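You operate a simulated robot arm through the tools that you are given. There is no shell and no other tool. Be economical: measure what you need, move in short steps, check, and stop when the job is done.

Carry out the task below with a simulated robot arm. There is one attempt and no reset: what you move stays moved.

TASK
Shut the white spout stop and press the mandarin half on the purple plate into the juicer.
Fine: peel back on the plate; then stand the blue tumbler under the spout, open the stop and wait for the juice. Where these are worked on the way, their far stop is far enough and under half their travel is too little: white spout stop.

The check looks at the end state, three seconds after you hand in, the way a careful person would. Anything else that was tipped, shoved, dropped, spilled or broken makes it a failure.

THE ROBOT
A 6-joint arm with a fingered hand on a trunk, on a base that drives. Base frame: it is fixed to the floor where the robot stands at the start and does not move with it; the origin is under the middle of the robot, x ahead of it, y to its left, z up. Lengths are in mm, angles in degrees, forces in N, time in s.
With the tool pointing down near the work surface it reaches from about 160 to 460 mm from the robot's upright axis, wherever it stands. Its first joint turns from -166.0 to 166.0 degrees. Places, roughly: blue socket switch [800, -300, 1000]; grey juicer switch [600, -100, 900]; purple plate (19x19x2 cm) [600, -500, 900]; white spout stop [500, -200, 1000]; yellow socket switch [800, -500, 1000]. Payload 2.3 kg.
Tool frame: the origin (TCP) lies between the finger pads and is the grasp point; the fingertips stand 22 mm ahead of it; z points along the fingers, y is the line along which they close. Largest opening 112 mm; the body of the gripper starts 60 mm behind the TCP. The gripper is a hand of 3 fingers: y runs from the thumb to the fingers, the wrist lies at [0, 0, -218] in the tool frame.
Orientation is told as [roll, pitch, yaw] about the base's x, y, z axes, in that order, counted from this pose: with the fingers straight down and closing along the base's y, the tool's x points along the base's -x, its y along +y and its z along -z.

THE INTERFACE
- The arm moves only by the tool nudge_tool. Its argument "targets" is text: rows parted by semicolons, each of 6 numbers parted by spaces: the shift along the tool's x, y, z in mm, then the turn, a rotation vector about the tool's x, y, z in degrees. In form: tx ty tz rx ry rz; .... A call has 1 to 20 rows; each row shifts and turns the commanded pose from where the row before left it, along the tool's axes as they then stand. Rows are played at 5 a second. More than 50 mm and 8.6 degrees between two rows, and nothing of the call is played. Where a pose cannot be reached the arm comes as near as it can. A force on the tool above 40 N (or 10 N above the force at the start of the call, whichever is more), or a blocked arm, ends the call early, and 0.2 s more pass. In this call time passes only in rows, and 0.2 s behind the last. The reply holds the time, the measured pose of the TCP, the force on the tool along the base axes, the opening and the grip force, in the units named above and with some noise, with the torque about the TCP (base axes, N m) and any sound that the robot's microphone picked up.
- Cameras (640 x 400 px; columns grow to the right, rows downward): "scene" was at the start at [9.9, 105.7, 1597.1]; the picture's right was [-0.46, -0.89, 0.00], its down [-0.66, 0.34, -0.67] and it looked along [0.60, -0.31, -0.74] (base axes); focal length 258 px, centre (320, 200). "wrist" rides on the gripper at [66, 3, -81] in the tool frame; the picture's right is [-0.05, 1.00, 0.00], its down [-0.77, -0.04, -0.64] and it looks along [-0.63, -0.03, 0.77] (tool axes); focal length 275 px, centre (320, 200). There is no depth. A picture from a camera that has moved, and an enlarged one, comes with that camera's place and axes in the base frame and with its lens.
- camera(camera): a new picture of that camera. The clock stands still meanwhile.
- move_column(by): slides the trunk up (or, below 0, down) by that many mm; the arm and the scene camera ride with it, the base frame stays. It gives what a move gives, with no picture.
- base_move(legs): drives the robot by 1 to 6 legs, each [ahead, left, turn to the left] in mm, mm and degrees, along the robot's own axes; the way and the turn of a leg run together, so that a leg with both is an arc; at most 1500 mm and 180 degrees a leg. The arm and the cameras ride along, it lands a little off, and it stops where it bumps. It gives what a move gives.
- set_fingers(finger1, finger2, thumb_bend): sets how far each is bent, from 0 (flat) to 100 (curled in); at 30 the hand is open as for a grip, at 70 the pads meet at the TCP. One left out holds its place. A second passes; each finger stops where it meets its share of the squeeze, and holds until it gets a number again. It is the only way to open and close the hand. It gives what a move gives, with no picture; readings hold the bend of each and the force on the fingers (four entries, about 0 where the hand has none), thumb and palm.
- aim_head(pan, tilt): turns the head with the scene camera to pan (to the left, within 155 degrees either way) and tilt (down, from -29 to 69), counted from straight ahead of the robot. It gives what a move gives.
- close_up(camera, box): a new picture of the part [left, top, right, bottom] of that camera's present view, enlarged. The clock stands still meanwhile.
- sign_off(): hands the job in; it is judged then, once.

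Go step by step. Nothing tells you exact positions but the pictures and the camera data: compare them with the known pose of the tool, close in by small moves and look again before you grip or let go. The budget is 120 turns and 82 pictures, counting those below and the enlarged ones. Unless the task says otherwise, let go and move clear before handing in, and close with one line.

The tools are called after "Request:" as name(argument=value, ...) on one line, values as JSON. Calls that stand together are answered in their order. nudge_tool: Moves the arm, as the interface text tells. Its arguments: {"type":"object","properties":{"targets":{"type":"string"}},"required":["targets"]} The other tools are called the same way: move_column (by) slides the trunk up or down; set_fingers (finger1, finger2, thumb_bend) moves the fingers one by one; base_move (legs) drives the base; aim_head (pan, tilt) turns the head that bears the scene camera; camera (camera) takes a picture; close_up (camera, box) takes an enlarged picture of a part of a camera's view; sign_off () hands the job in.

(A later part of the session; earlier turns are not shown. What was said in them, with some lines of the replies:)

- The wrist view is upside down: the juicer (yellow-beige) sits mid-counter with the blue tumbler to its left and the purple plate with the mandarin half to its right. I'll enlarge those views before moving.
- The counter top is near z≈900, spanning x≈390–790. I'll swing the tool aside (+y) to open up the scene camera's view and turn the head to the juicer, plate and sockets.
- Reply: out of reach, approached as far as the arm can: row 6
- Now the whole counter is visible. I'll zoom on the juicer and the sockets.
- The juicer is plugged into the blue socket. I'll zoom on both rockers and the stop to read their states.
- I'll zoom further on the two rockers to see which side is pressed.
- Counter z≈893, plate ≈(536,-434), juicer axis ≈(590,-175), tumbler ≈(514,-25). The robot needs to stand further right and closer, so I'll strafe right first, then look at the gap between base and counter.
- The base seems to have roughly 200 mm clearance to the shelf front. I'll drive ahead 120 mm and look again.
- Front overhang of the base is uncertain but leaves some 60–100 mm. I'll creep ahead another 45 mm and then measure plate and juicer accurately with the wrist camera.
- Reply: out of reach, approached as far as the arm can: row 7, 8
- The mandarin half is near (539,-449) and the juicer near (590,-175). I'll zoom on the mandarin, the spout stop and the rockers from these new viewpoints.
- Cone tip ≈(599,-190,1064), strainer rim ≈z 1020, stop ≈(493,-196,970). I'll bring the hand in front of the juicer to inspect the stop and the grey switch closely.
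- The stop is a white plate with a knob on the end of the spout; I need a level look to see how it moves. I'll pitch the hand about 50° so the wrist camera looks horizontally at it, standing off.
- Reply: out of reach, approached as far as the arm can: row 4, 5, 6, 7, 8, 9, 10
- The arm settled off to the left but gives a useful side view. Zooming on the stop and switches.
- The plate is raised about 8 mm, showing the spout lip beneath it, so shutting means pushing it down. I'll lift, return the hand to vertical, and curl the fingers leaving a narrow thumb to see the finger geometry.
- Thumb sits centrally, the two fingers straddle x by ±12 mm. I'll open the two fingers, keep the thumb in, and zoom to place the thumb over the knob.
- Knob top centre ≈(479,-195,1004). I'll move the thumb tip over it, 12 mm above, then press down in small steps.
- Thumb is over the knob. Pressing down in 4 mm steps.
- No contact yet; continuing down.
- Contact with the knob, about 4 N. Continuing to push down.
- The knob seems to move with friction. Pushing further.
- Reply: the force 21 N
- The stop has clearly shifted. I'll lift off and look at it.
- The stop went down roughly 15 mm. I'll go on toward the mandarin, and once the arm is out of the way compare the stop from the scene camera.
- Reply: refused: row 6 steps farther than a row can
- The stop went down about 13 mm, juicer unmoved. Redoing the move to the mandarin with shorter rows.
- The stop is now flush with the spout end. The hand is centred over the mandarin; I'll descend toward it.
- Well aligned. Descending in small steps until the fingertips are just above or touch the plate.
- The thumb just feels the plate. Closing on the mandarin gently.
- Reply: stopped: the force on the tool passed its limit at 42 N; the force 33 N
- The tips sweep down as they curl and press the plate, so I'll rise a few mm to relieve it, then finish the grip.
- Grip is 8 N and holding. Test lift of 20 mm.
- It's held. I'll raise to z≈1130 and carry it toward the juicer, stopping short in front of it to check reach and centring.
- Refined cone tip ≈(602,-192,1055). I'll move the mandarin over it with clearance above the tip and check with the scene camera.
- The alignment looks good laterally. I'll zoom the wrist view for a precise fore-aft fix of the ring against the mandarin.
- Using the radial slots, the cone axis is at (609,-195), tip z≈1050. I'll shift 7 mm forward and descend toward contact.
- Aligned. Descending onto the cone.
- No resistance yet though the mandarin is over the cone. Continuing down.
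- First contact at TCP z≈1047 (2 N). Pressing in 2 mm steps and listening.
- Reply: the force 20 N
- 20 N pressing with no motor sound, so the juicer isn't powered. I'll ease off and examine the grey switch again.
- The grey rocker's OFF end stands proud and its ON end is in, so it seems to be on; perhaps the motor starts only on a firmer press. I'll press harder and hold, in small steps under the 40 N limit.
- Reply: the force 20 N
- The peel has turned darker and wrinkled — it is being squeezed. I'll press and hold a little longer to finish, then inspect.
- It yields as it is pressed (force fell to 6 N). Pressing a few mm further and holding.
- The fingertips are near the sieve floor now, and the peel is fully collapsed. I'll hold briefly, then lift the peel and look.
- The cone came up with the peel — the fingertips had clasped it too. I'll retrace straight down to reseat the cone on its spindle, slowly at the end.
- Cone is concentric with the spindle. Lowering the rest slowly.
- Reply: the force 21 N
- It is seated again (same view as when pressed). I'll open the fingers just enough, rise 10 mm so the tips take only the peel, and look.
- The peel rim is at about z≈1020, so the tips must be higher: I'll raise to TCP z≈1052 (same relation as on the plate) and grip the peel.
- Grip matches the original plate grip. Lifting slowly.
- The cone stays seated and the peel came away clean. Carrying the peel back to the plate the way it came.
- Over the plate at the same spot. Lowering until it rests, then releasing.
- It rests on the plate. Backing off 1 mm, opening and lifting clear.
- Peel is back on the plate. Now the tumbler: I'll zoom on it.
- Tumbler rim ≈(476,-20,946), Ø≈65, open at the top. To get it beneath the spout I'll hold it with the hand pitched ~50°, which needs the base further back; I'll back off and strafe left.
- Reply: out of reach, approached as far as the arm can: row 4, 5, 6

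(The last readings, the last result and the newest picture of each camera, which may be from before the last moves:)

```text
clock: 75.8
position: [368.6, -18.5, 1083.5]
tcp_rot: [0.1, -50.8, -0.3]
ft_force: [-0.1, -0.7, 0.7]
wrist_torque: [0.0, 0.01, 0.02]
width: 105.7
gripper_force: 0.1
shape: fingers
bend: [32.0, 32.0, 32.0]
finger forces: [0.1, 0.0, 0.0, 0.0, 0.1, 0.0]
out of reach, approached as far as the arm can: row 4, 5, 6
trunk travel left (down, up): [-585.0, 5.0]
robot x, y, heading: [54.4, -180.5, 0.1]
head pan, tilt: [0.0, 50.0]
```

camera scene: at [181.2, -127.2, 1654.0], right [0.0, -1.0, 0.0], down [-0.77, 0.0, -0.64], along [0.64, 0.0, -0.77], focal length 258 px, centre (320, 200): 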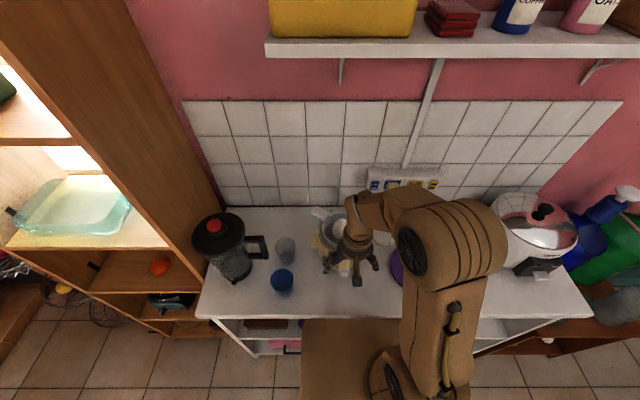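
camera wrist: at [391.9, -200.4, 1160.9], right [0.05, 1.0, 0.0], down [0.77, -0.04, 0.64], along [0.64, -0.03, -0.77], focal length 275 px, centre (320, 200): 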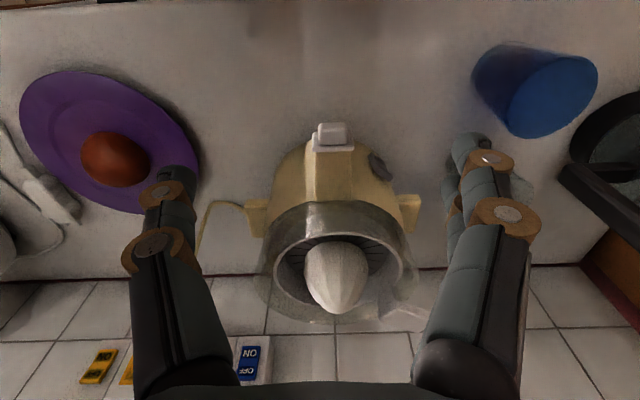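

Pitched and lined up in y with the tumbler. I'll lower the trunk to bring the hand down, then check.

Request:
move_column(by=-140)

Request:
camera(camera="wrist")

```text
clock: 77.4
position: [369.1, -18.3, 943.6]
tcp_rot: [0.0, -50.8, -0.4]
ft_force: [-0.2, 0.4, 0.1]
wrist_torque: [0.02, 0.02, -0.01]
width: 105.8
gripper_force: 0.1
shape: fingers
bend: [32.0, 32.0, 32.0]
finger forces: [0.1, 0.0, 0.1, 0.0, 0.0, 0.0]
trunk travel left (down, up): [-445.0, 145.0]
robot x, y, heading: [56.4, -178.4, 0.2]
head pan, tilt: [0.0, 50.0]
```

```text
13 pictures are left
camera wrist: at [263.9, -14.4, 942.3], right [0.03, 1.0, 0.04], down [0.0, -0.04, 1.0], along [1.0, -0.03, 0.0], focal length 275 px, centre (320, 200)
```

wrist: 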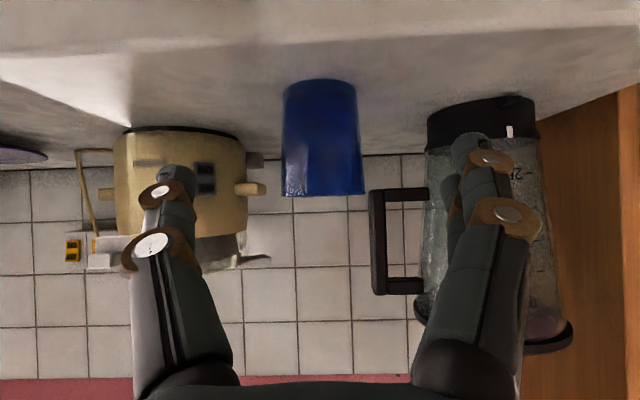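

Tumbler axis ≈(476,-17.5), rim z≈940, foot z≈863. Advancing so the fingers straddle it at mid-height.

Request:
nudge_tool(targets="-14 0 33.5 0 0 0; -14 0 33.5 0 0 0; -14 0.5 33.5 0 0 0")

Request:
camera(camera="wrist")

```text
clock: 78.2
position: [473.7, -18.2, 911.6]
tcp_rot: [0.1, -50.7, -0.3]
ft_force: [-0.3, 0.1, -0.5]
wrist_torque: [0.01, 0.0, 0.01]
width: 105.8
gripper_force: 0.1
shape: fingers
bend: [32.0, 32.0, 32.0]
finger forces: [0.1, 0.0, 0.0, 0.0, 0.0, 0.1]
trunk travel left (down, up): [-445.0, 145.0]
robot x, y, heading: [54.3, -180.1, 0.0]
head pan, tilt: [0.0, 50.0]
```

```text
12 pictures are left
camera wrist: at [369.0, -14.1, 911.0], right [0.03, 1.0, 0.04], down [0.0, -0.04, 1.0], along [1.0, -0.03, 0.0], focal length 275 px, centre (320, 200)
```

wrist: 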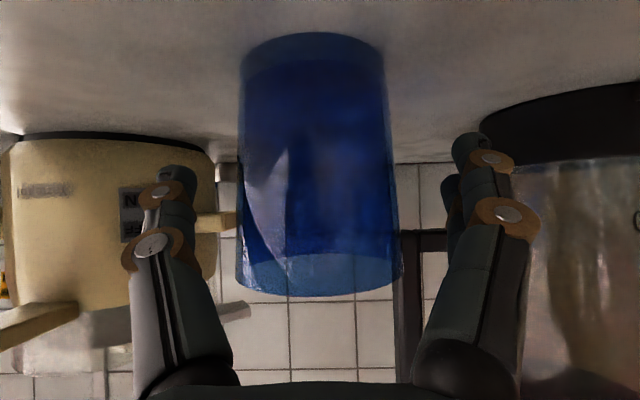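

Centred between the fingers. Closing gently.

Request:
set_fingers(finger1=56, finger2=56, thumb_bend=56)

Request:
nudge_tool(targets="-3.1 0 -2.5 0 0 0; -3.1 0 -2.5 0 0 0")

Request:
camera(camera="wrist")

```text
clock: 79.2
position: [473.6, -17.9, 913.2]
tcp_rot: [0.1, -50.8, -0.2]
ft_force: [0.2, 0.3, -0.4]
wrist_torque: [0.0, 0.02, -0.02]
width: 50.3
gripper_force: 5.0
shape: fingers
bend: [52.0, 51.0, 53.0]
finger forces: [2.2, 2.7, 0.1, 0.0, 5.2, 0.0]
trunk travel left (down, up): [-445.0, 145.0]
robot x, y, heading: [56.9, -180.5, 0.2]
head pan, tilt: [0.0, 50.0]
```

```text
clock: 79.8
position: [473.4, -18.4, 921.2]
tcp_rot: [0.0, -50.6, -0.3]
ft_force: [-0.5, -0.1, -1.0]
wrist_torque: [0.02, 0.06, -0.03]
width: 50.1
gripper_force: 5.2
shape: fingers
bend: [52.0, 51.0, 53.0]
finger forces: [2.1, 2.9, 0.1, 0.0, 5.1, 0.0]
trunk travel left (down, up): [-445.0, 145.0]
robot x, y, heading: [54.2, -183.7, 0.0]
head pan, tilt: [0.0, 50.0]
```

```text
11 pictures are left
camera wrist: at [368.4, -13.9, 919.5], right [0.03, 1.0, 0.04], down [0.0, -0.04, 1.0], along [1.0, -0.03, 0.0], focal length 275 px, centre (320, 200)
```

wrist: 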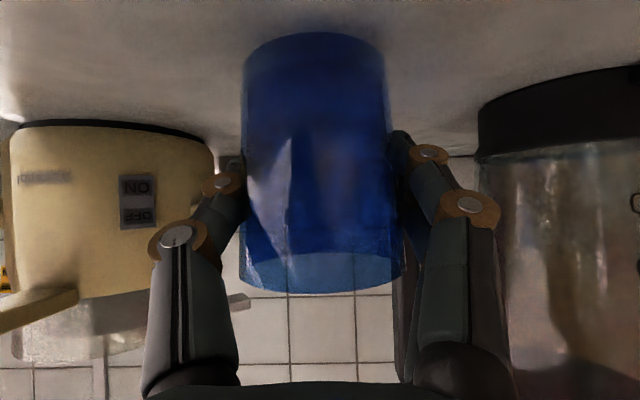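

Held and lifted 8 mm. I'll pull back 34 mm and carry it across to in front of the spout.

Request:
nudge_tool(targets="21.5 0 -26.4 0 0 0; 0 -45 0 0 0 0; 0 -45 0 0 0 0; 0 -45 0 0 0 0; 0 -43 0 0 0 0")

Request:
camera(camera="wrist")

Request:
close_up(camera="scene", box=[300, 180, 420, 270])

```text
clock: 81.0
position: [458.6, -122.8, 964.4]
tcp_rot: [-0.4, -50.6, -0.2]
ft_force: [-0.1, 0.9, -1.3]
wrist_torque: [0.0, 0.03, -0.02]
width: 50.0
gripper_force: 4.9
shape: fingers
bend: [52.0, 51.0, 53.0]
finger forces: [2.2, 2.8, 0.1, 0.0, 5.1, 0.0]
out of reach, approached as far as the arm can: row 3, 4, 5
trunk travel left (down, up): [-445.0, 145.0]
robot x, y, heading: [57.1, -182.3, -0.1]
head pan, tilt: [0.0, 50.0]
```

```text
10 pictures are left
camera wrist: at [351.6, -117.9, 963.3], right [0.04, 1.0, 0.03], down [0.0, -0.03, 1.0], along [1.0, -0.04, 0.0], focal length 275 px, centre (320, 200)
```

wrist: 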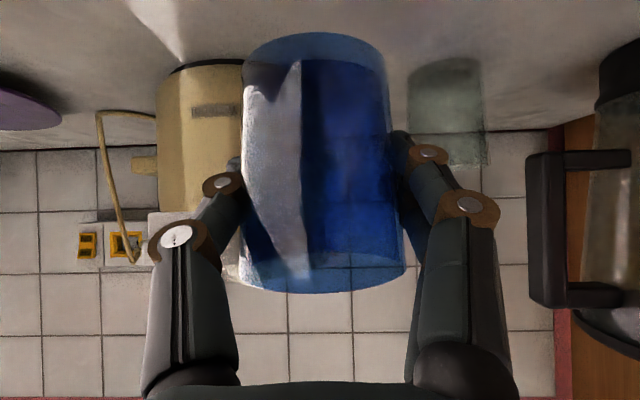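

```text
4.44 times, centred on (360, 225) of scene
camera zoom: at [72.2, -39.5, 1514.1], right [0.0, -1.0, 0.0], down [-0.77, 0.0, -0.64], along [0.64, 0.0, -0.77], focal length 1148 px, centre (142, 89)
```

zoom: 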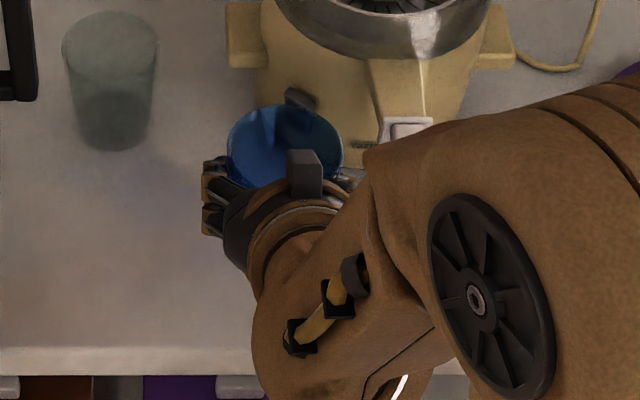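

The arm hits a fold limit there, so I'll keep the arm posture and use base and trunk moves: back, right, then trunk down.

Request:
base_move(legs=[[-45, 0, 0], [0, -74, 0]])

Request:
move_column(by=-42)

Request:
camera(camera="wrist")

```text
clock: 82.6
position: [412.7, -195.6, 964.4]
tcp_rot: [-0.4, -50.5, -0.2]
ft_force: [-0.8, -0.6, -1.3]
wrist_torque: [0.03, 0.02, -0.02]
width: 50.0
gripper_force: 5.0
shape: fingers
bend: [52.0, 51.0, 53.0]
finger forces: [2.2, 2.7, 0.0, 0.1, 4.9, 0.1]
trunk travel left (down, up): [-445.0, 145.0]
robot x, y, heading: [8.9, -253.1, 0.0]
head pan, tilt: [0.0, 50.0]
```

```text
clock: 83.4
position: [411.6, -194.4, 921.5]
tcp_rot: [-0.5, -50.5, 0.0]
ft_force: [0.0, -0.1, -2.4]
wrist_torque: [-0.03, 0.01, 0.0]
width: 50.3
gripper_force: 4.6
shape: fingers
bend: [52.0, 51.0, 53.0]
finger forces: [2.3, 2.7, 0.0, 0.0, 5.1, 0.0]
trunk travel left (down, up): [-403.0, 187.0]
robot x, y, heading: [13.1, -256.3, 0.1]
head pan, tilt: [0.0, 50.0]
```

```text
8 pictures are left
camera wrist: at [306.8, -190.0, 921.1], right [0.04, 1.0, 0.03], down [0.0, -0.03, 1.0], along [1.0, -0.04, 0.0], focal length 275 px, centre (320, 200)
```

wrist: 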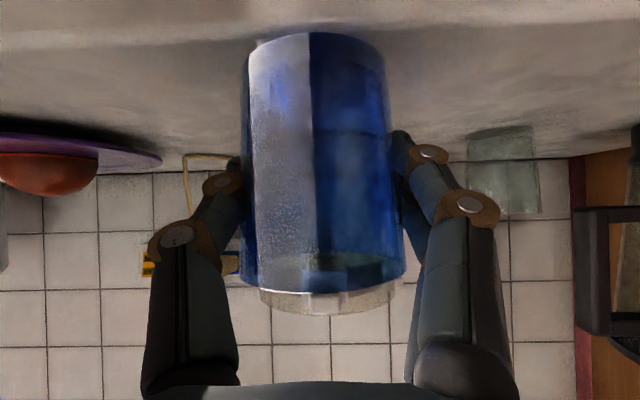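

Clearance between rim (≈944) and stop bottom (≈960) looks sufficient. Lowering 4 mm more and driving ahead 70 mm so the tumbler goes under the spout.

Request:
move_column(by=-4)

Request:
base_move(legs=[[40, 0, 0], [30, 0, 0]])

Request:
camera(camera="scene")

```text
clock: 83.9
position: [411.9, -193.8, 917.9]
tcp_rot: [-0.6, -50.5, -0.1]
ft_force: [-0.7, -0.3, -1.5]
wrist_torque: [-0.02, 0.01, 0.01]
width: 50.1
gripper_force: 5.0
shape: fingers
bend: [52.0, 51.0, 53.0]
finger forces: [2.2, 2.8, 0.0, 0.0, 5.1, 0.0]
trunk travel left (down, up): [-399.0, 191.0]
robot x, y, heading: [8.9, -250.0, 0.1]
head pan, tilt: [0.0, 50.0]
```

```text
clock: 85.2
position: [482.3, -193.6, 916.9]
tcp_rot: [-0.4, -50.4, 0.0]
ft_force: [0.0, 0.5, -1.2]
wrist_torque: [0.04, 0.03, 0.01]
width: 50.2
gripper_force: 4.6
shape: fingers
bend: [52.0, 51.0, 53.0]
finger forces: [2.2, 2.8, 0.0, 0.0, 5.1, 0.0]
trunk travel left (down, up): [-399.0, 191.0]
robot x, y, heading: [82.2, -255.2, 0.1]
head pan, tilt: [0.0, 50.0]
```

```text
7 pictures are left
camera scene: at [98.4, -112.2, 1468.1], right [0.0, -1.0, 0.0], down [-0.77, 0.0, -0.64], along [0.64, 0.0, -0.77], focal length 258 px, centre (320, 200)
```

scene: 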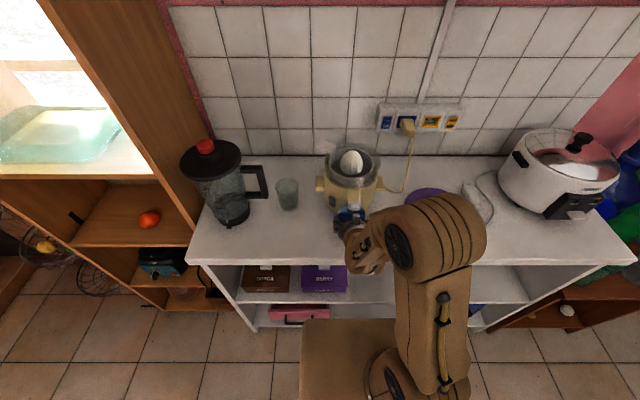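

No bump, tumbler is under the spout. Lowering onto the counter.

Request:
move_column(by=-3.5)

Request:
close_up(camera="scene", box=[310, 140, 400, 270])

```text
clock: 85.8
position: [481.6, -192.7, 914.7]
tcp_rot: [-0.5, -50.4, -0.1]
ft_force: [0.1, 0.4, -1.2]
wrist_torque: [0.0, -0.01, -0.02]
width: 50.2
gripper_force: 5.1
shape: fingers
bend: [52.0, 51.0, 53.0]
finger forces: [2.2, 2.8, 0.1, 0.0, 4.9, 0.0]
trunk travel left (down, up): [-396.0, 194.0]
robot x, y, heading: [79.3, -259.1, -0.0]
head pan, tilt: [0.0, 50.0]
```

```text
3.08 times, centred on (355, 205) of scene
camera zoom: at [96.3, -112.3, 1464.6], right [0.0, -1.0, 0.0], down [-0.77, 0.0, -0.64], along [0.64, 0.0, -0.77], focal length 794 px, centre (212, 185)
```

zoom: 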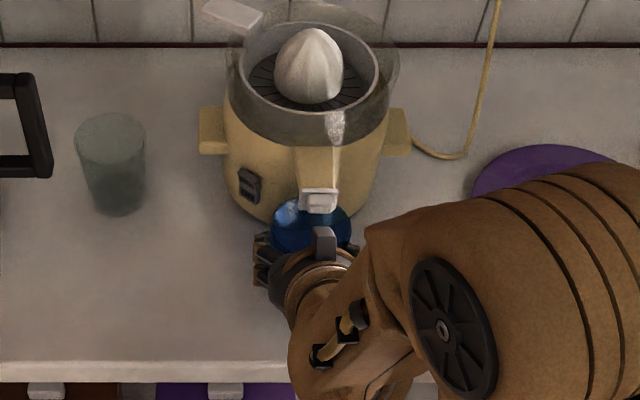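

Tumbler is centred under the spout. Last couple of mm down, then release.

Request:
move_column(by=-2)

Request:
set_fingers(finger1=32, finger2=32, thumb_bend=32)

Request:
base_move(legs=[[-100, 0, 0]])

Request:
camera(camera="wrist")

```text
clock: 86.3
position: [480.2, -194.7, 912.2]
tcp_rot: [-0.4, -50.5, -0.1]
ft_force: [-0.1, -0.7, 0.4]
wrist_torque: [0.0, -0.02, 0.01]
width: 50.3
gripper_force: 5.2
shape: fingers
bend: [52.0, 51.0, 53.0]
finger forces: [2.2, 2.6, 0.0, 0.1, 5.5, 0.0]
trunk travel left (down, up): [-394.0, 196.0]
robot x, y, heading: [81.2, -253.1, 0.3]
head pan, tilt: [0.0, 50.0]
```

```text
clock: 87.3
position: [480.7, -194.3, 912.7]
tcp_rot: [-0.5, -50.5, 0.0]
ft_force: [-0.8, 0.2, -0.7]
wrist_torque: [-0.03, -0.01, 0.0]
width: 105.9
gripper_force: 0.1
shape: fingers
bend: [32.0, 32.0, 32.0]
finger forces: [0.0, 0.1, 0.0, 0.1, 0.1, 0.1]
trunk travel left (down, up): [-394.0, 196.0]
robot x, y, heading: [79.3, -253.7, -0.1]
head pan, tilt: [0.0, 50.0]
```

```text
clock: 88.5
position: [380.0, -193.6, 913.6]
tcp_rot: [-0.5, -50.6, -0.2]
ft_force: [0.2, -0.4, 0.3]
wrist_torque: [-0.02, 0.0, -0.01]
width: 105.7
gripper_force: 0.0
shape: fingers
bend: [32.0, 32.0, 32.0]
finger forces: [0.0, 0.1, 0.0, 0.0, 0.1, 0.0]
trunk travel left (down, up): [-394.0, 196.0]
robot x, y, heading: [-17.4, -255.3, 0.0]
head pan, tilt: [0.0, 50.0]
```

```text
5 pictures are left
camera wrist: at [274.3, -189.8, 911.9], right [0.04, 1.0, 0.03], down [0.0, -0.03, 1.0], along [1.0, -0.04, 0.0], focal length 275 px, centre (320, 200)
```

wrist: 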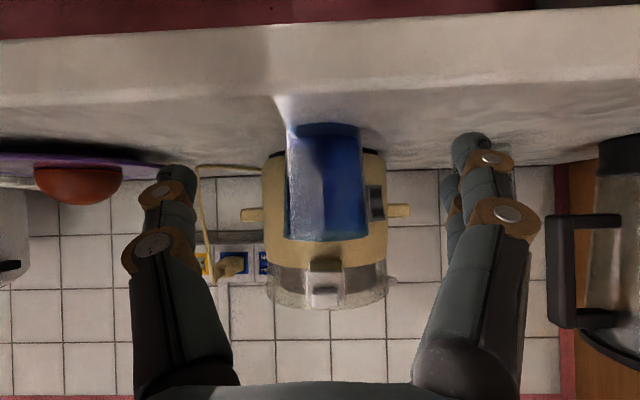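

The tumbler stands well under the spout. I'll zoom on the stop for its present height before opening it.

Request:
close_up(camera="wrist", box=[270, 220, 380, 320])

```text
4.00 times, centred on (325, 270) of wrist
camera zoom: at [274.3, -189.8, 911.9], right [0.04, 1.0, 0.03], down [0.0, -0.03, 1.0], along [1.0, -0.04, 0.0], focal length 1101 px, centre (300, -80)
```

zoom: 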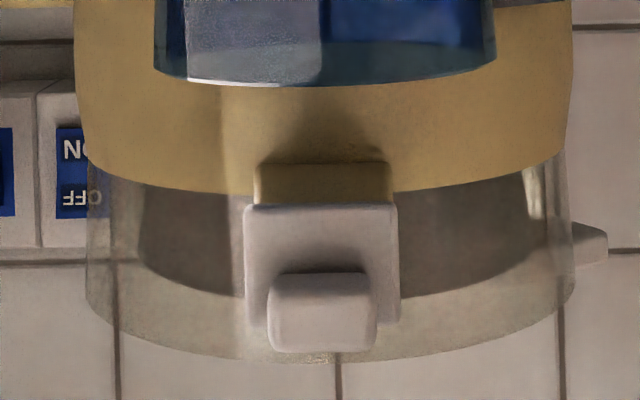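

The stop is fully down (plate bottom z≈967, knob z≈975–990, front x≈472). To open, I'll slip the thumb under the knob and raise it. Setting the thumb in and the trunk to height first.

Request:
set_fingers(finger1=30, finger2=30, thumb_bend=70)

Request:
move_column(by=57)

Request:
base_move(legs=[[45, 3, 0]])

Request:
close_up(camera="wrist", box=[220, 120, 420, 280])

```text
clock: 89.5
position: [380.7, -195.0, 912.8]
tcp_rot: [-0.6, -50.5, -0.1]
ft_force: [0.5, -1.1, 0.4]
wrist_torque: [0.01, 0.02, 0.0]
width: 56.1
gripper_force: 0.1
shape: fingers
bend: [30.0, 30.0, 70.0]
finger forces: [0.1, 0.0, 0.0, 0.0, 0.1, 0.0]
trunk travel left (down, up): [-394.0, 196.0]
robot x, y, heading: [-19.6, -252.1, 0.1]
head pan, tilt: [0.0, 50.0]
```

```text
clock: 90.4
position: [380.5, -194.7, 970.1]
tcp_rot: [-0.5, -50.5, -0.1]
ft_force: [-1.0, 0.6, 0.7]
wrist_torque: [0.0, 0.01, -0.01]
width: 55.8
gripper_force: 0.0
shape: fingers
bend: [30.0, 30.0, 70.0]
finger forces: [0.0, 0.1, 0.1, 0.0, 0.1, 0.1]
trunk travel left (down, up): [-451.0, 139.0]
robot x, y, heading: [-22.5, -252.8, -0.0]
head pan, tilt: [0.0, 50.0]
```

```text
clock: 91.3
position: [426.6, -191.7, 969.8]
tcp_rot: [-0.4, -50.4, -0.1]
ft_force: [-0.1, 0.0, 0.7]
wrist_torque: [-0.01, 0.01, 0.03]
width: 55.9
gripper_force: 0.1
shape: fingers
bend: [30.0, 30.0, 70.0]
finger forces: [0.1, 0.0, 0.0, 0.1, 0.1, 0.0]
trunk travel left (down, up): [-451.0, 139.0]
robot x, y, heading: [21.8, -252.0, 0.0]
head pan, tilt: [0.0, 50.0]
```

```text
2.50 times, centred on (320, 200) of wrist
camera zoom: at [321.6, -186.7, 968.2], right [0.04, 1.0, 0.03], down [0.0, -0.03, 1.0], along [1.0, -0.04, 0.0], focal length 688 px, centre (320, 200)
```

zoom: 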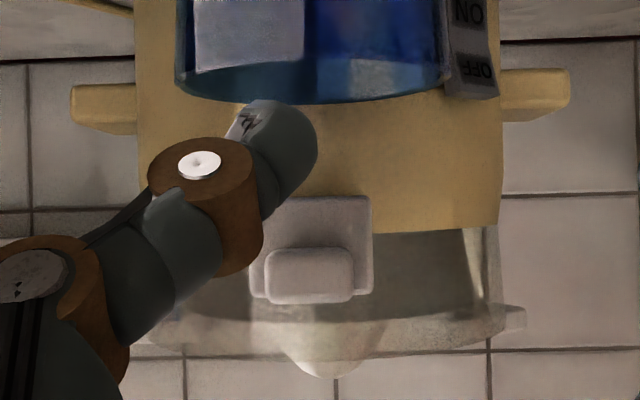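

Thumb tip is below the knob level and above the tumbler rim with ~10 mm each way. Driving ahead 28 mm, then raising the trunk gently until contact.

Request:
base_move(legs=[[28, 2, 0]])

Request:
move_column(by=8)

```text
clock: 92.2
position: [454.9, -188.7, 969.0]
tcp_rot: [-0.5, -50.4, -0.1]
ft_force: [0.7, 0.4, 0.7]
wrist_torque: [-0.01, 0.0, 0.02]
width: 55.8
gripper_force: 0.2
shape: fingers
bend: [30.0, 30.0, 70.0]
finger forces: [0.1, 0.0, 0.0, 0.0, 0.0, 0.0]
trunk travel left (down, up): [-451.0, 139.0]
robot x, y, heading: [53.3, -252.7, 0.0]
head pan, tilt: [0.0, 50.0]
```

```text
clock: 92.7
position: [454.9, -188.5, 975.6]
tcp_rot: [-0.5, -50.5, -0.1]
ft_force: [-0.7, 0.2, -0.3]
wrist_torque: [-0.02, 0.02, 0.01]
width: 55.9
gripper_force: 0.1
shape: fingers
bend: [30.0, 30.0, 70.0]
finger forces: [0.0, 0.1, 0.0, 0.0, 0.0, 0.0]
trunk travel left (down, up): [-459.0, 131.0]
robot x, y, heading: [54.2, -252.9, -0.1]
head pan, tilt: [0.0, 50.0]
```

Request:
move_column(by=4)

Request:
move_column(by=3)

```text
clock: 93.2
position: [453.8, -188.7, 981.1]
tcp_rot: [-0.5, -50.5, -0.1]
ft_force: [-0.6, -0.6, 0.1]
wrist_torque: [0.04, -0.03, -0.03]
width: 55.9
gripper_force: 0.1
shape: fingers
bend: [30.0, 30.0, 70.0]
finger forces: [0.0, 0.0, 0.0, 0.0, 0.0, 0.0]
trunk travel left (down, up): [-463.0, 127.0]
robot x, y, heading: [50.7, -252.5, 0.2]
head pan, tilt: [0.0, 50.0]
```

```text
clock: 93.8
position: [455.4, -189.3, 985.0]
tcp_rot: [-0.5, -50.5, -0.1]
ft_force: [-0.4, -0.5, -0.8]
wrist_torque: [0.01, 0.0, 0.06]
width: 55.7
gripper_force: 0.0
shape: fingers
bend: [30.0, 30.0, 70.0]
finger forces: [0.1, 0.0, 0.1, 0.1, 0.0, 0.0]
trunk travel left (down, up): [-466.0, 124.0]
robot x, y, heading: [49.8, -250.7, 0.3]
head pan, tilt: [0.0, 50.0]
```

Request:
move_column(by=3)

Request:
move_column(by=3)

```text
clock: 94.3
position: [454.4, -189.6, 987.6]
tcp_rot: [-0.5, -50.5, -0.1]
ft_force: [0.3, 0.8, -0.5]
wrist_torque: [0.02, -0.04, -0.01]
width: 55.6
gripper_force: 0.1
shape: fingers
bend: [30.0, 30.0, 70.0]
finger forces: [0.1, 0.0, 0.0, 0.0, 0.1, 0.0]
trunk travel left (down, up): [-469.0, 121.0]
robot x, y, heading: [55.6, -251.0, -0.0]
head pan, tilt: [0.0, 50.0]
```

```text
clock: 94.8
position: [454.2, -189.4, 990.3]
tcp_rot: [-0.4, -50.4, -0.1]
ft_force: [-0.4, 0.3, -0.4]
wrist_torque: [-0.01, -0.02, -0.01]
width: 56.2
gripper_force: 0.1
shape: fingers
bend: [30.0, 30.0, 70.0]
finger forces: [0.0, 0.0, 0.1, 0.0, 0.4, 0.1]
trunk travel left (down, up): [-472.0, 118.0]
robot x, y, heading: [53.8, -248.9, 0.1]
head pan, tilt: [0.0, 50.0]
```

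Request:
move_column(by=2)

```text
clock: 95.3
position: [454.0, -189.4, 991.7]
tcp_rot: [-0.4, -50.5, -0.1]
ft_force: [-0.3, 0.2, -1.2]
wrist_torque: [-0.04, 0.02, 0.0]
width: 55.9
gripper_force: 0.3
shape: fingers
bend: [30.0, 30.0, 70.0]
finger forces: [0.0, 0.0, 0.0, 0.0, 0.8, 0.0]
trunk travel left (down, up): [-474.0, 116.0]
robot x, y, heading: [53.5, -249.7, 0.3]
head pan, tilt: [0.0, 50.0]
```

Light contact begins. One look to confirm the thumb is under the knob.

Request:
close_up(camera="wrist", box=[240, 120, 400, 240])

```text
3.33 times, centred on (320, 180) of wrist
camera zoom: at [349.0, -184.8, 991.7], right [0.04, 1.0, 0.03], down [0.0, -0.03, 1.0], along [1.0, -0.04, 0.0], focal length 918 px, centre (320, 267)
```

zoom: 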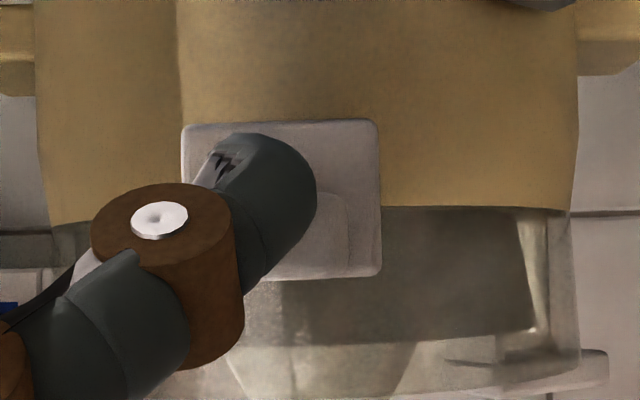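

The thumb is under the knob only slightly. I'll drop 7 mm, move 5 mm further forward for a better hook, then lift.

Request:
move_column(by=-7)

Request:
base_move(legs=[[5.5, 0, 0]])

Request:
move_column(by=5)

```text
clock: 95.9
position: [455.0, -188.4, 985.0]
tcp_rot: [-0.5, -50.5, -0.1]
ft_force: [0.7, -0.6, -0.3]
wrist_torque: [0.01, -0.01, -0.01]
width: 55.9
gripper_force: 0.1
shape: fingers
bend: [30.0, 30.0, 70.0]
finger forces: [0.1, 0.0, 0.1, 0.0, 0.1, 0.0]
trunk travel left (down, up): [-467.0, 123.0]
robot x, y, heading: [53.6, -247.5, 0.2]
head pan, tilt: [0.0, 50.0]
```

```text
clock: 96.6
position: [459.7, -188.4, 986.8]
tcp_rot: [-0.4, -50.5, -0.2]
ft_force: [-0.9, 0.3, -0.4]
wrist_torque: [0.0, 0.02, -0.06]
width: 55.5
gripper_force: 0.7
shape: fingers
bend: [30.0, 30.0, 70.0]
finger forces: [0.1, 0.0, 0.0, 0.0, 1.1, 0.0]
trunk travel left (down, up): [-467.0, 123.0]
robot x, y, heading: [57.9, -245.3, 0.2]
head pan, tilt: [0.0, 50.0]
```

```text
clock: 97.2
position: [459.4, -188.9, 991.0]
tcp_rot: [-0.5, -50.5, 0.0]
ft_force: [-0.3, -0.5, -1.2]
wrist_torque: [0.0, 0.0, 0.02]
width: 55.5
gripper_force: 0.4
shape: fingers
bend: [30.0, 30.0, 70.0]
finger forces: [0.1, 0.1, 0.0, 0.0, 0.3, 0.0]
trunk travel left (down, up): [-472.0, 118.0]
robot x, y, heading: [58.7, -248.6, -0.0]
head pan, tilt: [0.0, 50.0]
```

Request:
move_column(by=4)

Request:
move_column(by=4)

```text
clock: 97.7
position: [460.5, -188.4, 994.6]
tcp_rot: [-0.4, -50.5, -0.2]
ft_force: [0.3, 0.1, -0.3]
wrist_torque: [0.0, 0.02, 0.01]
width: 55.7
gripper_force: 0.1
shape: fingers
bend: [30.0, 30.0, 70.0]
finger forces: [0.0, 0.0, 0.0, 0.0, 0.1, 0.1]
trunk travel left (down, up): [-476.0, 114.0]
robot x, y, heading: [60.5, -247.3, -0.2]
head pan, tilt: [0.0, 50.0]
```

```text
clock: 98.2
position: [459.8, -188.6, 999.4]
tcp_rot: [-0.5, -50.4, -0.1]
ft_force: [0.1, -0.3, -0.7]
wrist_torque: [0.02, -0.02, -0.01]
width: 55.7
gripper_force: 0.4
shape: fingers
bend: [30.0, 30.0, 70.0]
finger forces: [0.1, 0.0, 0.1, 0.0, 0.3, 0.0]
trunk travel left (down, up): [-480.0, 110.0]
robot x, y, heading: [61.1, -251.2, -0.1]
head pan, tilt: [0.0, 50.0]
```

Request:
move_column(by=4)

Request:
move_column(by=3)

```text
clock: 98.7
position: [460.5, -189.9, 1001.8]
tcp_rot: [-0.5, -50.5, -0.1]
ft_force: [-0.7, -0.3, -3.3]
wrist_torque: [0.02, 0.05, 0.0]
width: 56.3
gripper_force: 1.7
shape: fingers
bend: [30.0, 30.0, 70.0]
finger forces: [0.0, 0.0, 0.0, 0.1, 3.3, 0.1]
trunk travel left (down, up): [-484.0, 106.0]
robot x, y, heading: [61.0, -249.6, 0.1]
head pan, tilt: [0.0, 50.0]
```

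```text
clock: 99.3
position: [461.2, -189.1, 1004.9]
tcp_rot: [-0.5, -50.5, -0.1]
ft_force: [-1.4, 0.2, -3.4]
wrist_torque: [0.02, 0.02, 0.01]
width: 56.3
gripper_force: 1.5
shape: fingers
bend: [30.0, 30.0, 70.0]
finger forces: [0.0, 0.0, 0.1, 0.1, 2.9, 0.0]
trunk travel left (down, up): [-487.0, 103.0]
robot x, y, heading: [57.4, -250.3, -0.1]
head pan, tilt: [0.0, 50.0]
```

A steady 3 N over 3 mm of rise — the stop is sliding up. Continuing.

Request:
move_column(by=4)

Request:
move_column(by=4)

Request:
move_column(by=3)

```text
clock: 99.8
position: [459.6, -189.5, 1009.2]
tcp_rot: [-0.5, -50.5, -0.1]
ft_force: [-3.4, -0.4, -1.9]
wrist_torque: [0.04, 0.08, -0.04]
width: 55.8
gripper_force: 2.2
shape: fingers
bend: [30.0, 30.0, 70.0]
finger forces: [0.0, 0.0, 0.0, 0.0, 3.9, 0.1]
trunk travel left (down, up): [-491.0, 99.0]
robot x, y, heading: [59.2, -245.7, 0.3]
head pan, tilt: [0.0, 50.0]
```

```text
clock: 100.3
position: [459.2, -188.4, 1013.3]
tcp_rot: [-0.5, -50.5, -0.1]
ft_force: [-1.8, -0.3, -4.0]
wrist_torque: [0.05, 0.04, -0.02]
width: 55.9
gripper_force: 1.6
shape: fingers
bend: [30.0, 30.0, 70.0]
finger forces: [0.0, 0.0, 0.0, 0.0, 3.3, 0.0]
trunk travel left (down, up): [-495.0, 95.0]
robot x, y, heading: [57.9, -246.7, 0.2]
head pan, tilt: [0.0, 50.0]
```

```text
clock: 100.8
position: [459.8, -188.5, 1017.2]
tcp_rot: [-0.5, -50.5, -0.1]
ft_force: [-0.8, -1.4, -2.6]
wrist_torque: [0.03, 0.06, -0.02]
width: 56.1
gripper_force: 1.5
shape: fingers
bend: [30.0, 30.0, 70.0]
finger forces: [0.0, 0.0, 0.1, 0.0, 3.3, 0.0]
trunk travel left (down, up): [-498.0, 92.0]
robot x, y, heading: [58.5, -247.5, 0.2]
head pan, tilt: [0.0, 50.0]
```

Request:
move_column(by=2)

Request:
move_column(by=2)

Request:
close_up(camera="wrist", box=[220, 60, 420, 260])

```text
clock: 101.4
position: [459.5, -188.7, 1019.1]
tcp_rot: [-0.5, -50.7, -0.1]
ft_force: [-5.5, -0.2, 0.0]
wrist_torque: [0.01, 0.08, -0.04]
width: 54.9
gripper_force: 3.0
shape: fingers
bend: [30.0, 30.0, 70.0]
finger forces: [0.0, 0.1, 0.0, 0.0, 5.0, 0.0]
trunk travel left (down, up): [-500.0, 90.0]
robot x, y, heading: [59.6, -247.0, 0.1]
head pan, tilt: [0.0, 50.0]
```

```text
clock: 101.9
position: [458.6, -188.9, 1020.8]
tcp_rot: [-0.5, -50.6, 0.0]
ft_force: [-3.6, 0.4, -0.9]
wrist_torque: [0.04, 0.07, -0.02]
width: 54.8
gripper_force: 2.1
shape: fingers
bend: [30.0, 30.0, 71.0]
finger forces: [0.0, 0.0, 0.0, 0.0, 3.7, 0.0]
trunk travel left (down, up): [-502.0, 88.0]
robot x, y, heading: [57.5, -251.2, 0.1]
head pan, tilt: [0.0, 50.0]
```

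```text
2.00 times, centred on (320, 160) of wrist
camera zoom: at [353.9, -184.8, 1019.9], right [0.04, 1.0, 0.03], down [0.0, -0.03, 1.0], along [1.0, -0.04, 0.0], focal length 551 px, centre (320, 280)
```

zoom: 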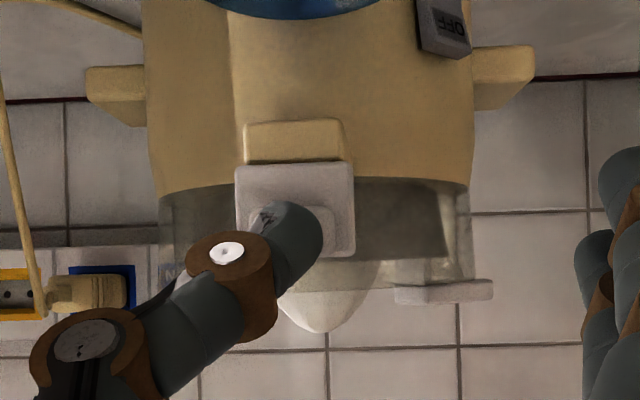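

The stop is back up in its open position (lip exposed as at the start). I'll back the hand away and wait for the juice.

Request:
base_move(legs=[[-120, 0, 0]])

Request:
nudge_tool(targets="0 0 0 0 0 0; 0 0 0 0 0 0; 0 0 0 0 0 0; 0 0 0 0 0 0; 0 0 0 0 0 0; 0 0 0 0 0 0; 0 0 0 0 0 0; 0 0 0 0 0 0; 0 0 0 0 0 0; 0 0 0 0 0 0; 0 0 0 0 0 0; 0 0 0 0 0 0; 0 0 0 0 0 0; 0 0 0 0 0 0; 0 0 0 0 0 0; 0 0 0 0 0 0; 0 0 0 0 0 0; 0 0 0 0 0 0; 0 0 0 0 0 0; 0 0 0 0 0 0")

Request:
nudge_tool(targets="0 0 0 0 0 0; 0 0 0 0 0 0; 0 0 0 0 0 0; 0 0 0 0 0 0; 0 0 0 0 0 0; 0 0 0 0 0 0; 0 0 0 0 0 0; 0 0 0 0 0 0; 0 0 0 0 0 0; 0 0 0 0 0 0; 0 0 0 0 0 0; 0 0 0 0 0 0; 0 0 0 0 0 0; 0 0 0 0 0 0; 0 0 0 0 0 0; 0 0 0 0 0 0; 0 0 0 0 0 0; 0 0 0 0 0 0; 0 0 0 0 0 0; 0 0 0 0 0 0")

Request:
nudge_tool(targets="0 0 0 0 0 0; 0 0 0 0 0 0; 0 0 0 0 0 0; 0 0 0 0 0 0; 0 0 0 0 0 0; 0 0 0 0 0 0; 0 0 0 0 0 0; 0 0 0 0 0 0; 0 0 0 0 0 0; 0 0 0 0 0 0; 0 0 0 0 0 0; 0 0 0 0 0 0; 0 0 0 0 0 0; 0 0 0 0 0 0; 0 0 0 0 0 0; 0 0 0 0 0 0; 0 0 0 0 0 0; 0 0 0 0 0 0; 0 0 0 0 0 0; 0 0 0 0 0 0")

Request:
nudge_tool(targets="0 0 0 0 0 0; 0 0 0 0 0 0; 0 0 0 0 0 0; 0 0 0 0 0 0; 0 0 0 0 0 0; 0 0 0 0 0 0; 0 0 0 0 0 0; 0 0 0 0 0 0; 0 0 0 0 0 0; 0 0 0 0 0 0; 0 0 0 0 0 0; 0 0 0 0 0 0; 0 0 0 0 0 0; 0 0 0 0 0 0; 0 0 0 0 0 0; 0 0 0 0 0 0; 0 0 0 0 0 0; 0 0 0 0 0 0; 0 0 0 0 0 0; 0 0 0 0 0 0")

```text
clock: 103.1
position: [341.1, -189.4, 1019.4]
tcp_rot: [-0.5, -50.6, -0.2]
ft_force: [-0.1, -0.1, -0.2]
wrist_torque: [0.03, 0.02, 0.0]
width: 55.3
gripper_force: 0.1
shape: fingers
bend: [30.0, 30.0, 70.0]
finger forces: [0.0, 0.1, 0.0, 0.0, 0.1, 0.0]
trunk travel left (down, up): [-502.0, 88.0]
robot x, y, heading: [-60.2, -248.4, 0.1]
head pan, tilt: [0.0, 50.0]
```

```text
clock: 107.3
position: [342.2, -189.1, 1018.6]
tcp_rot: [-0.5, -50.5, -0.2]
ft_force: [-0.7, 0.7, 0.1]
wrist_torque: [0.0, 0.02, 0.01]
width: 55.4
gripper_force: 0.1
shape: fingers
bend: [30.0, 30.0, 70.0]
finger forces: [0.1, 0.1, 0.0, 0.0, 0.0, 0.0]
trunk travel left (down, up): [-502.0, 88.0]
robot x, y, heading: [-62.3, -252.9, -0.1]
head pan, tilt: [0.0, 50.0]
```

```text
clock: 111.5
position: [342.9, -190.2, 1021.9]
tcp_rot: [-0.5, -50.5, -0.3]
ft_force: [0.3, -0.5, -0.6]
wrist_torque: [-0.02, -0.01, 0.01]
width: 55.3
gripper_force: 0.0
shape: fingers
bend: [30.0, 30.0, 70.0]
finger forces: [0.0, 0.1, 0.1, 0.1, 0.0, 0.0]
trunk travel left (down, up): [-502.0, 88.0]
robot x, y, heading: [-59.9, -246.9, -0.1]
head pan, tilt: [0.0, 50.0]
```

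```text
clock: 115.7
position: [341.7, -190.2, 1020.2]
tcp_rot: [-0.4, -50.5, -0.2]
ft_force: [0.2, -0.4, 0.3]
wrist_torque: [0.02, -0.04, -0.02]
width: 55.3
gripper_force: 0.1
shape: fingers
bend: [30.0, 30.0, 70.0]
finger forces: [0.1, 0.0, 0.0, 0.0, 0.0, 0.1]
trunk travel left (down, up): [-502.0, 88.0]
robot x, y, heading: [-60.5, -251.9, -0.3]
head pan, tilt: [0.0, 50.0]
```

```text
clock: 119.9
position: [342.8, -189.6, 1019.9]
tcp_rot: [-0.6, -50.6, -0.2]
ft_force: [-0.1, 0.2, -0.1]
wrist_torque: [0.03, -0.02, -0.01]
width: 55.5
gripper_force: 0.1
shape: fingers
bend: [30.0, 30.0, 70.0]
finger forces: [0.1, 0.0, 0.0, 0.0, 0.0, 0.0]
trunk travel left (down, up): [-502.0, 88.0]
robot x, y, heading: [-58.7, -246.9, -0.0]
head pan, tilt: [0.0, 50.0]
```

Roughly 17 s waited. Opening the thumb for a clear view and taking the last picture of the stop and tumbler.

Request:
set_fingers(finger1=30, finger2=30, thumb_bend=30)

Request:
close_up(camera="wrist", box=[190, 0, 430, 200])

```text
clock: 120.9
position: [342.0, -189.7, 1020.5]
tcp_rot: [-0.5, -50.5, -0.2]
ft_force: [1.0, 0.8, 0.5]
wrist_torque: [0.01, 0.02, -0.02]
width: 111.2
gripper_force: 0.1
shape: fingers
bend: [30.0, 30.0, 30.0]
finger forces: [0.0, 0.0, 0.0, 0.0, 0.0, 0.1]
trunk travel left (down, up): [-502.0, 88.0]
robot x, y, heading: [-59.9, -251.2, -0.3]
head pan, tilt: [0.0, 50.0]
```

```text
2.00 times, centred on (310, 100) of wrist
camera zoom: at [236.6, -185.4, 1019.6], right [0.04, 1.0, 0.03], down [0.0, -0.03, 1.0], along [1.0, -0.04, 0.0], focal length 551 px, centre (340, 400)
```

zoom: 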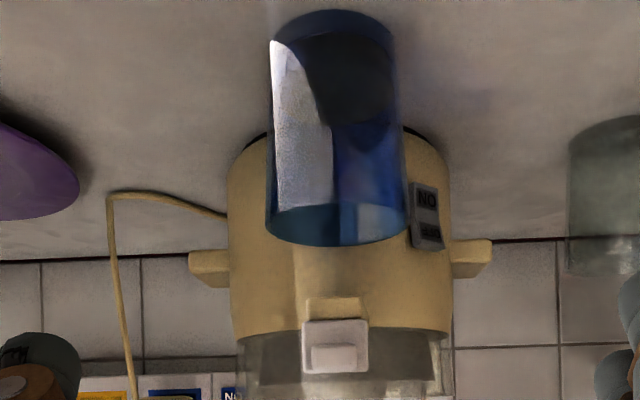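

The lower part of the tumbler is now dark with juice (orange seen through blue), the stop stays open, nothing else moved. A short extra wait, then hand in.

Request:
nudge_tool(targets="0 0 0 0 0 0; 0 0 0 0 0 0; 0 0 0 0 0 0; 0 0 0 0 0 0; 0 0 0 0 0 0; 0 0 0 0 0 0; 0 0 0 0 0 0; 0 0 0 0 0 0; 0 0 0 0 0 0; 0 0 0 0 0 0; 0 0 0 0 0 0; 0 0 0 0 0 0; 0 0 0 0 0 0; 0 0 0 0 0 0; 0 0 0 0 0 0; 0 0 0 0 0 0; 0 0 0 0 0 0; 0 0 0 0 0 0; 0 0 0 0 0 0; 0 0 0 0 0 0")

Request:
nudge_tool(targets="0 0 0 0 0 0; 0 0 0 0 0 0; 0 0 0 0 0 0; 0 0 0 0 0 0; 0 0 0 0 0 0; 0 0 0 0 0 0; 0 0 0 0 0 0; 0 0 0 0 0 0; 0 0 0 0 0 0; 0 0 0 0 0 0; 0 0 0 0 0 0; 0 0 0 0 0 0; 0 0 0 0 0 0; 0 0 0 0 0 0; 0 0 0 0 0 0; 0 0 0 0 0 0; 0 0 0 0 0 0; 0 0 0 0 0 0; 0 0 0 0 0 0; 0 0 0 0 0 0")

Request:
sign_off()

```text
clock: 125.1
position: [342.3, -190.5, 1019.7]
tcp_rot: [-0.5, -50.5, -0.2]
ft_force: [0.3, -0.8, 0.5]
wrist_torque: [0.0, -0.03, 0.0]
width: 111.2
gripper_force: 0.1
shape: fingers
bend: [30.0, 30.0, 30.0]
finger forces: [0.0, 0.0, 0.0, 0.0, 0.0, 0.0]
trunk travel left (down, up): [-502.0, 88.0]
robot x, y, heading: [-60.8, -252.1, -0.0]
head pan, tilt: [0.0, 50.0]
```

```text
clock: 129.3
position: [340.9, -189.9, 1019.9]
tcp_rot: [-0.5, -50.5, -0.2]
ft_force: [0.8, 0.1, 0.1]
wrist_torque: [0.01, 0.01, -0.01]
width: 111.1
gripper_force: 0.1
shape: fingers
bend: [30.0, 30.0, 30.0]
finger forces: [0.0, 0.1, 0.1, 0.0, 0.0, 0.0]
trunk travel left (down, up): [-502.0, 88.0]
robot x, y, heading: [-60.3, -249.1, 0.0]
head pan, tilt: [0.0, 50.0]
```

```text
The job is handed in.
```

The job is handed in: mandarin pressed, peel back on the plate, tumbler under the open spout with what looks like juice in it. The juicer's cone came off once with the peel, and I put it back on its spindle.
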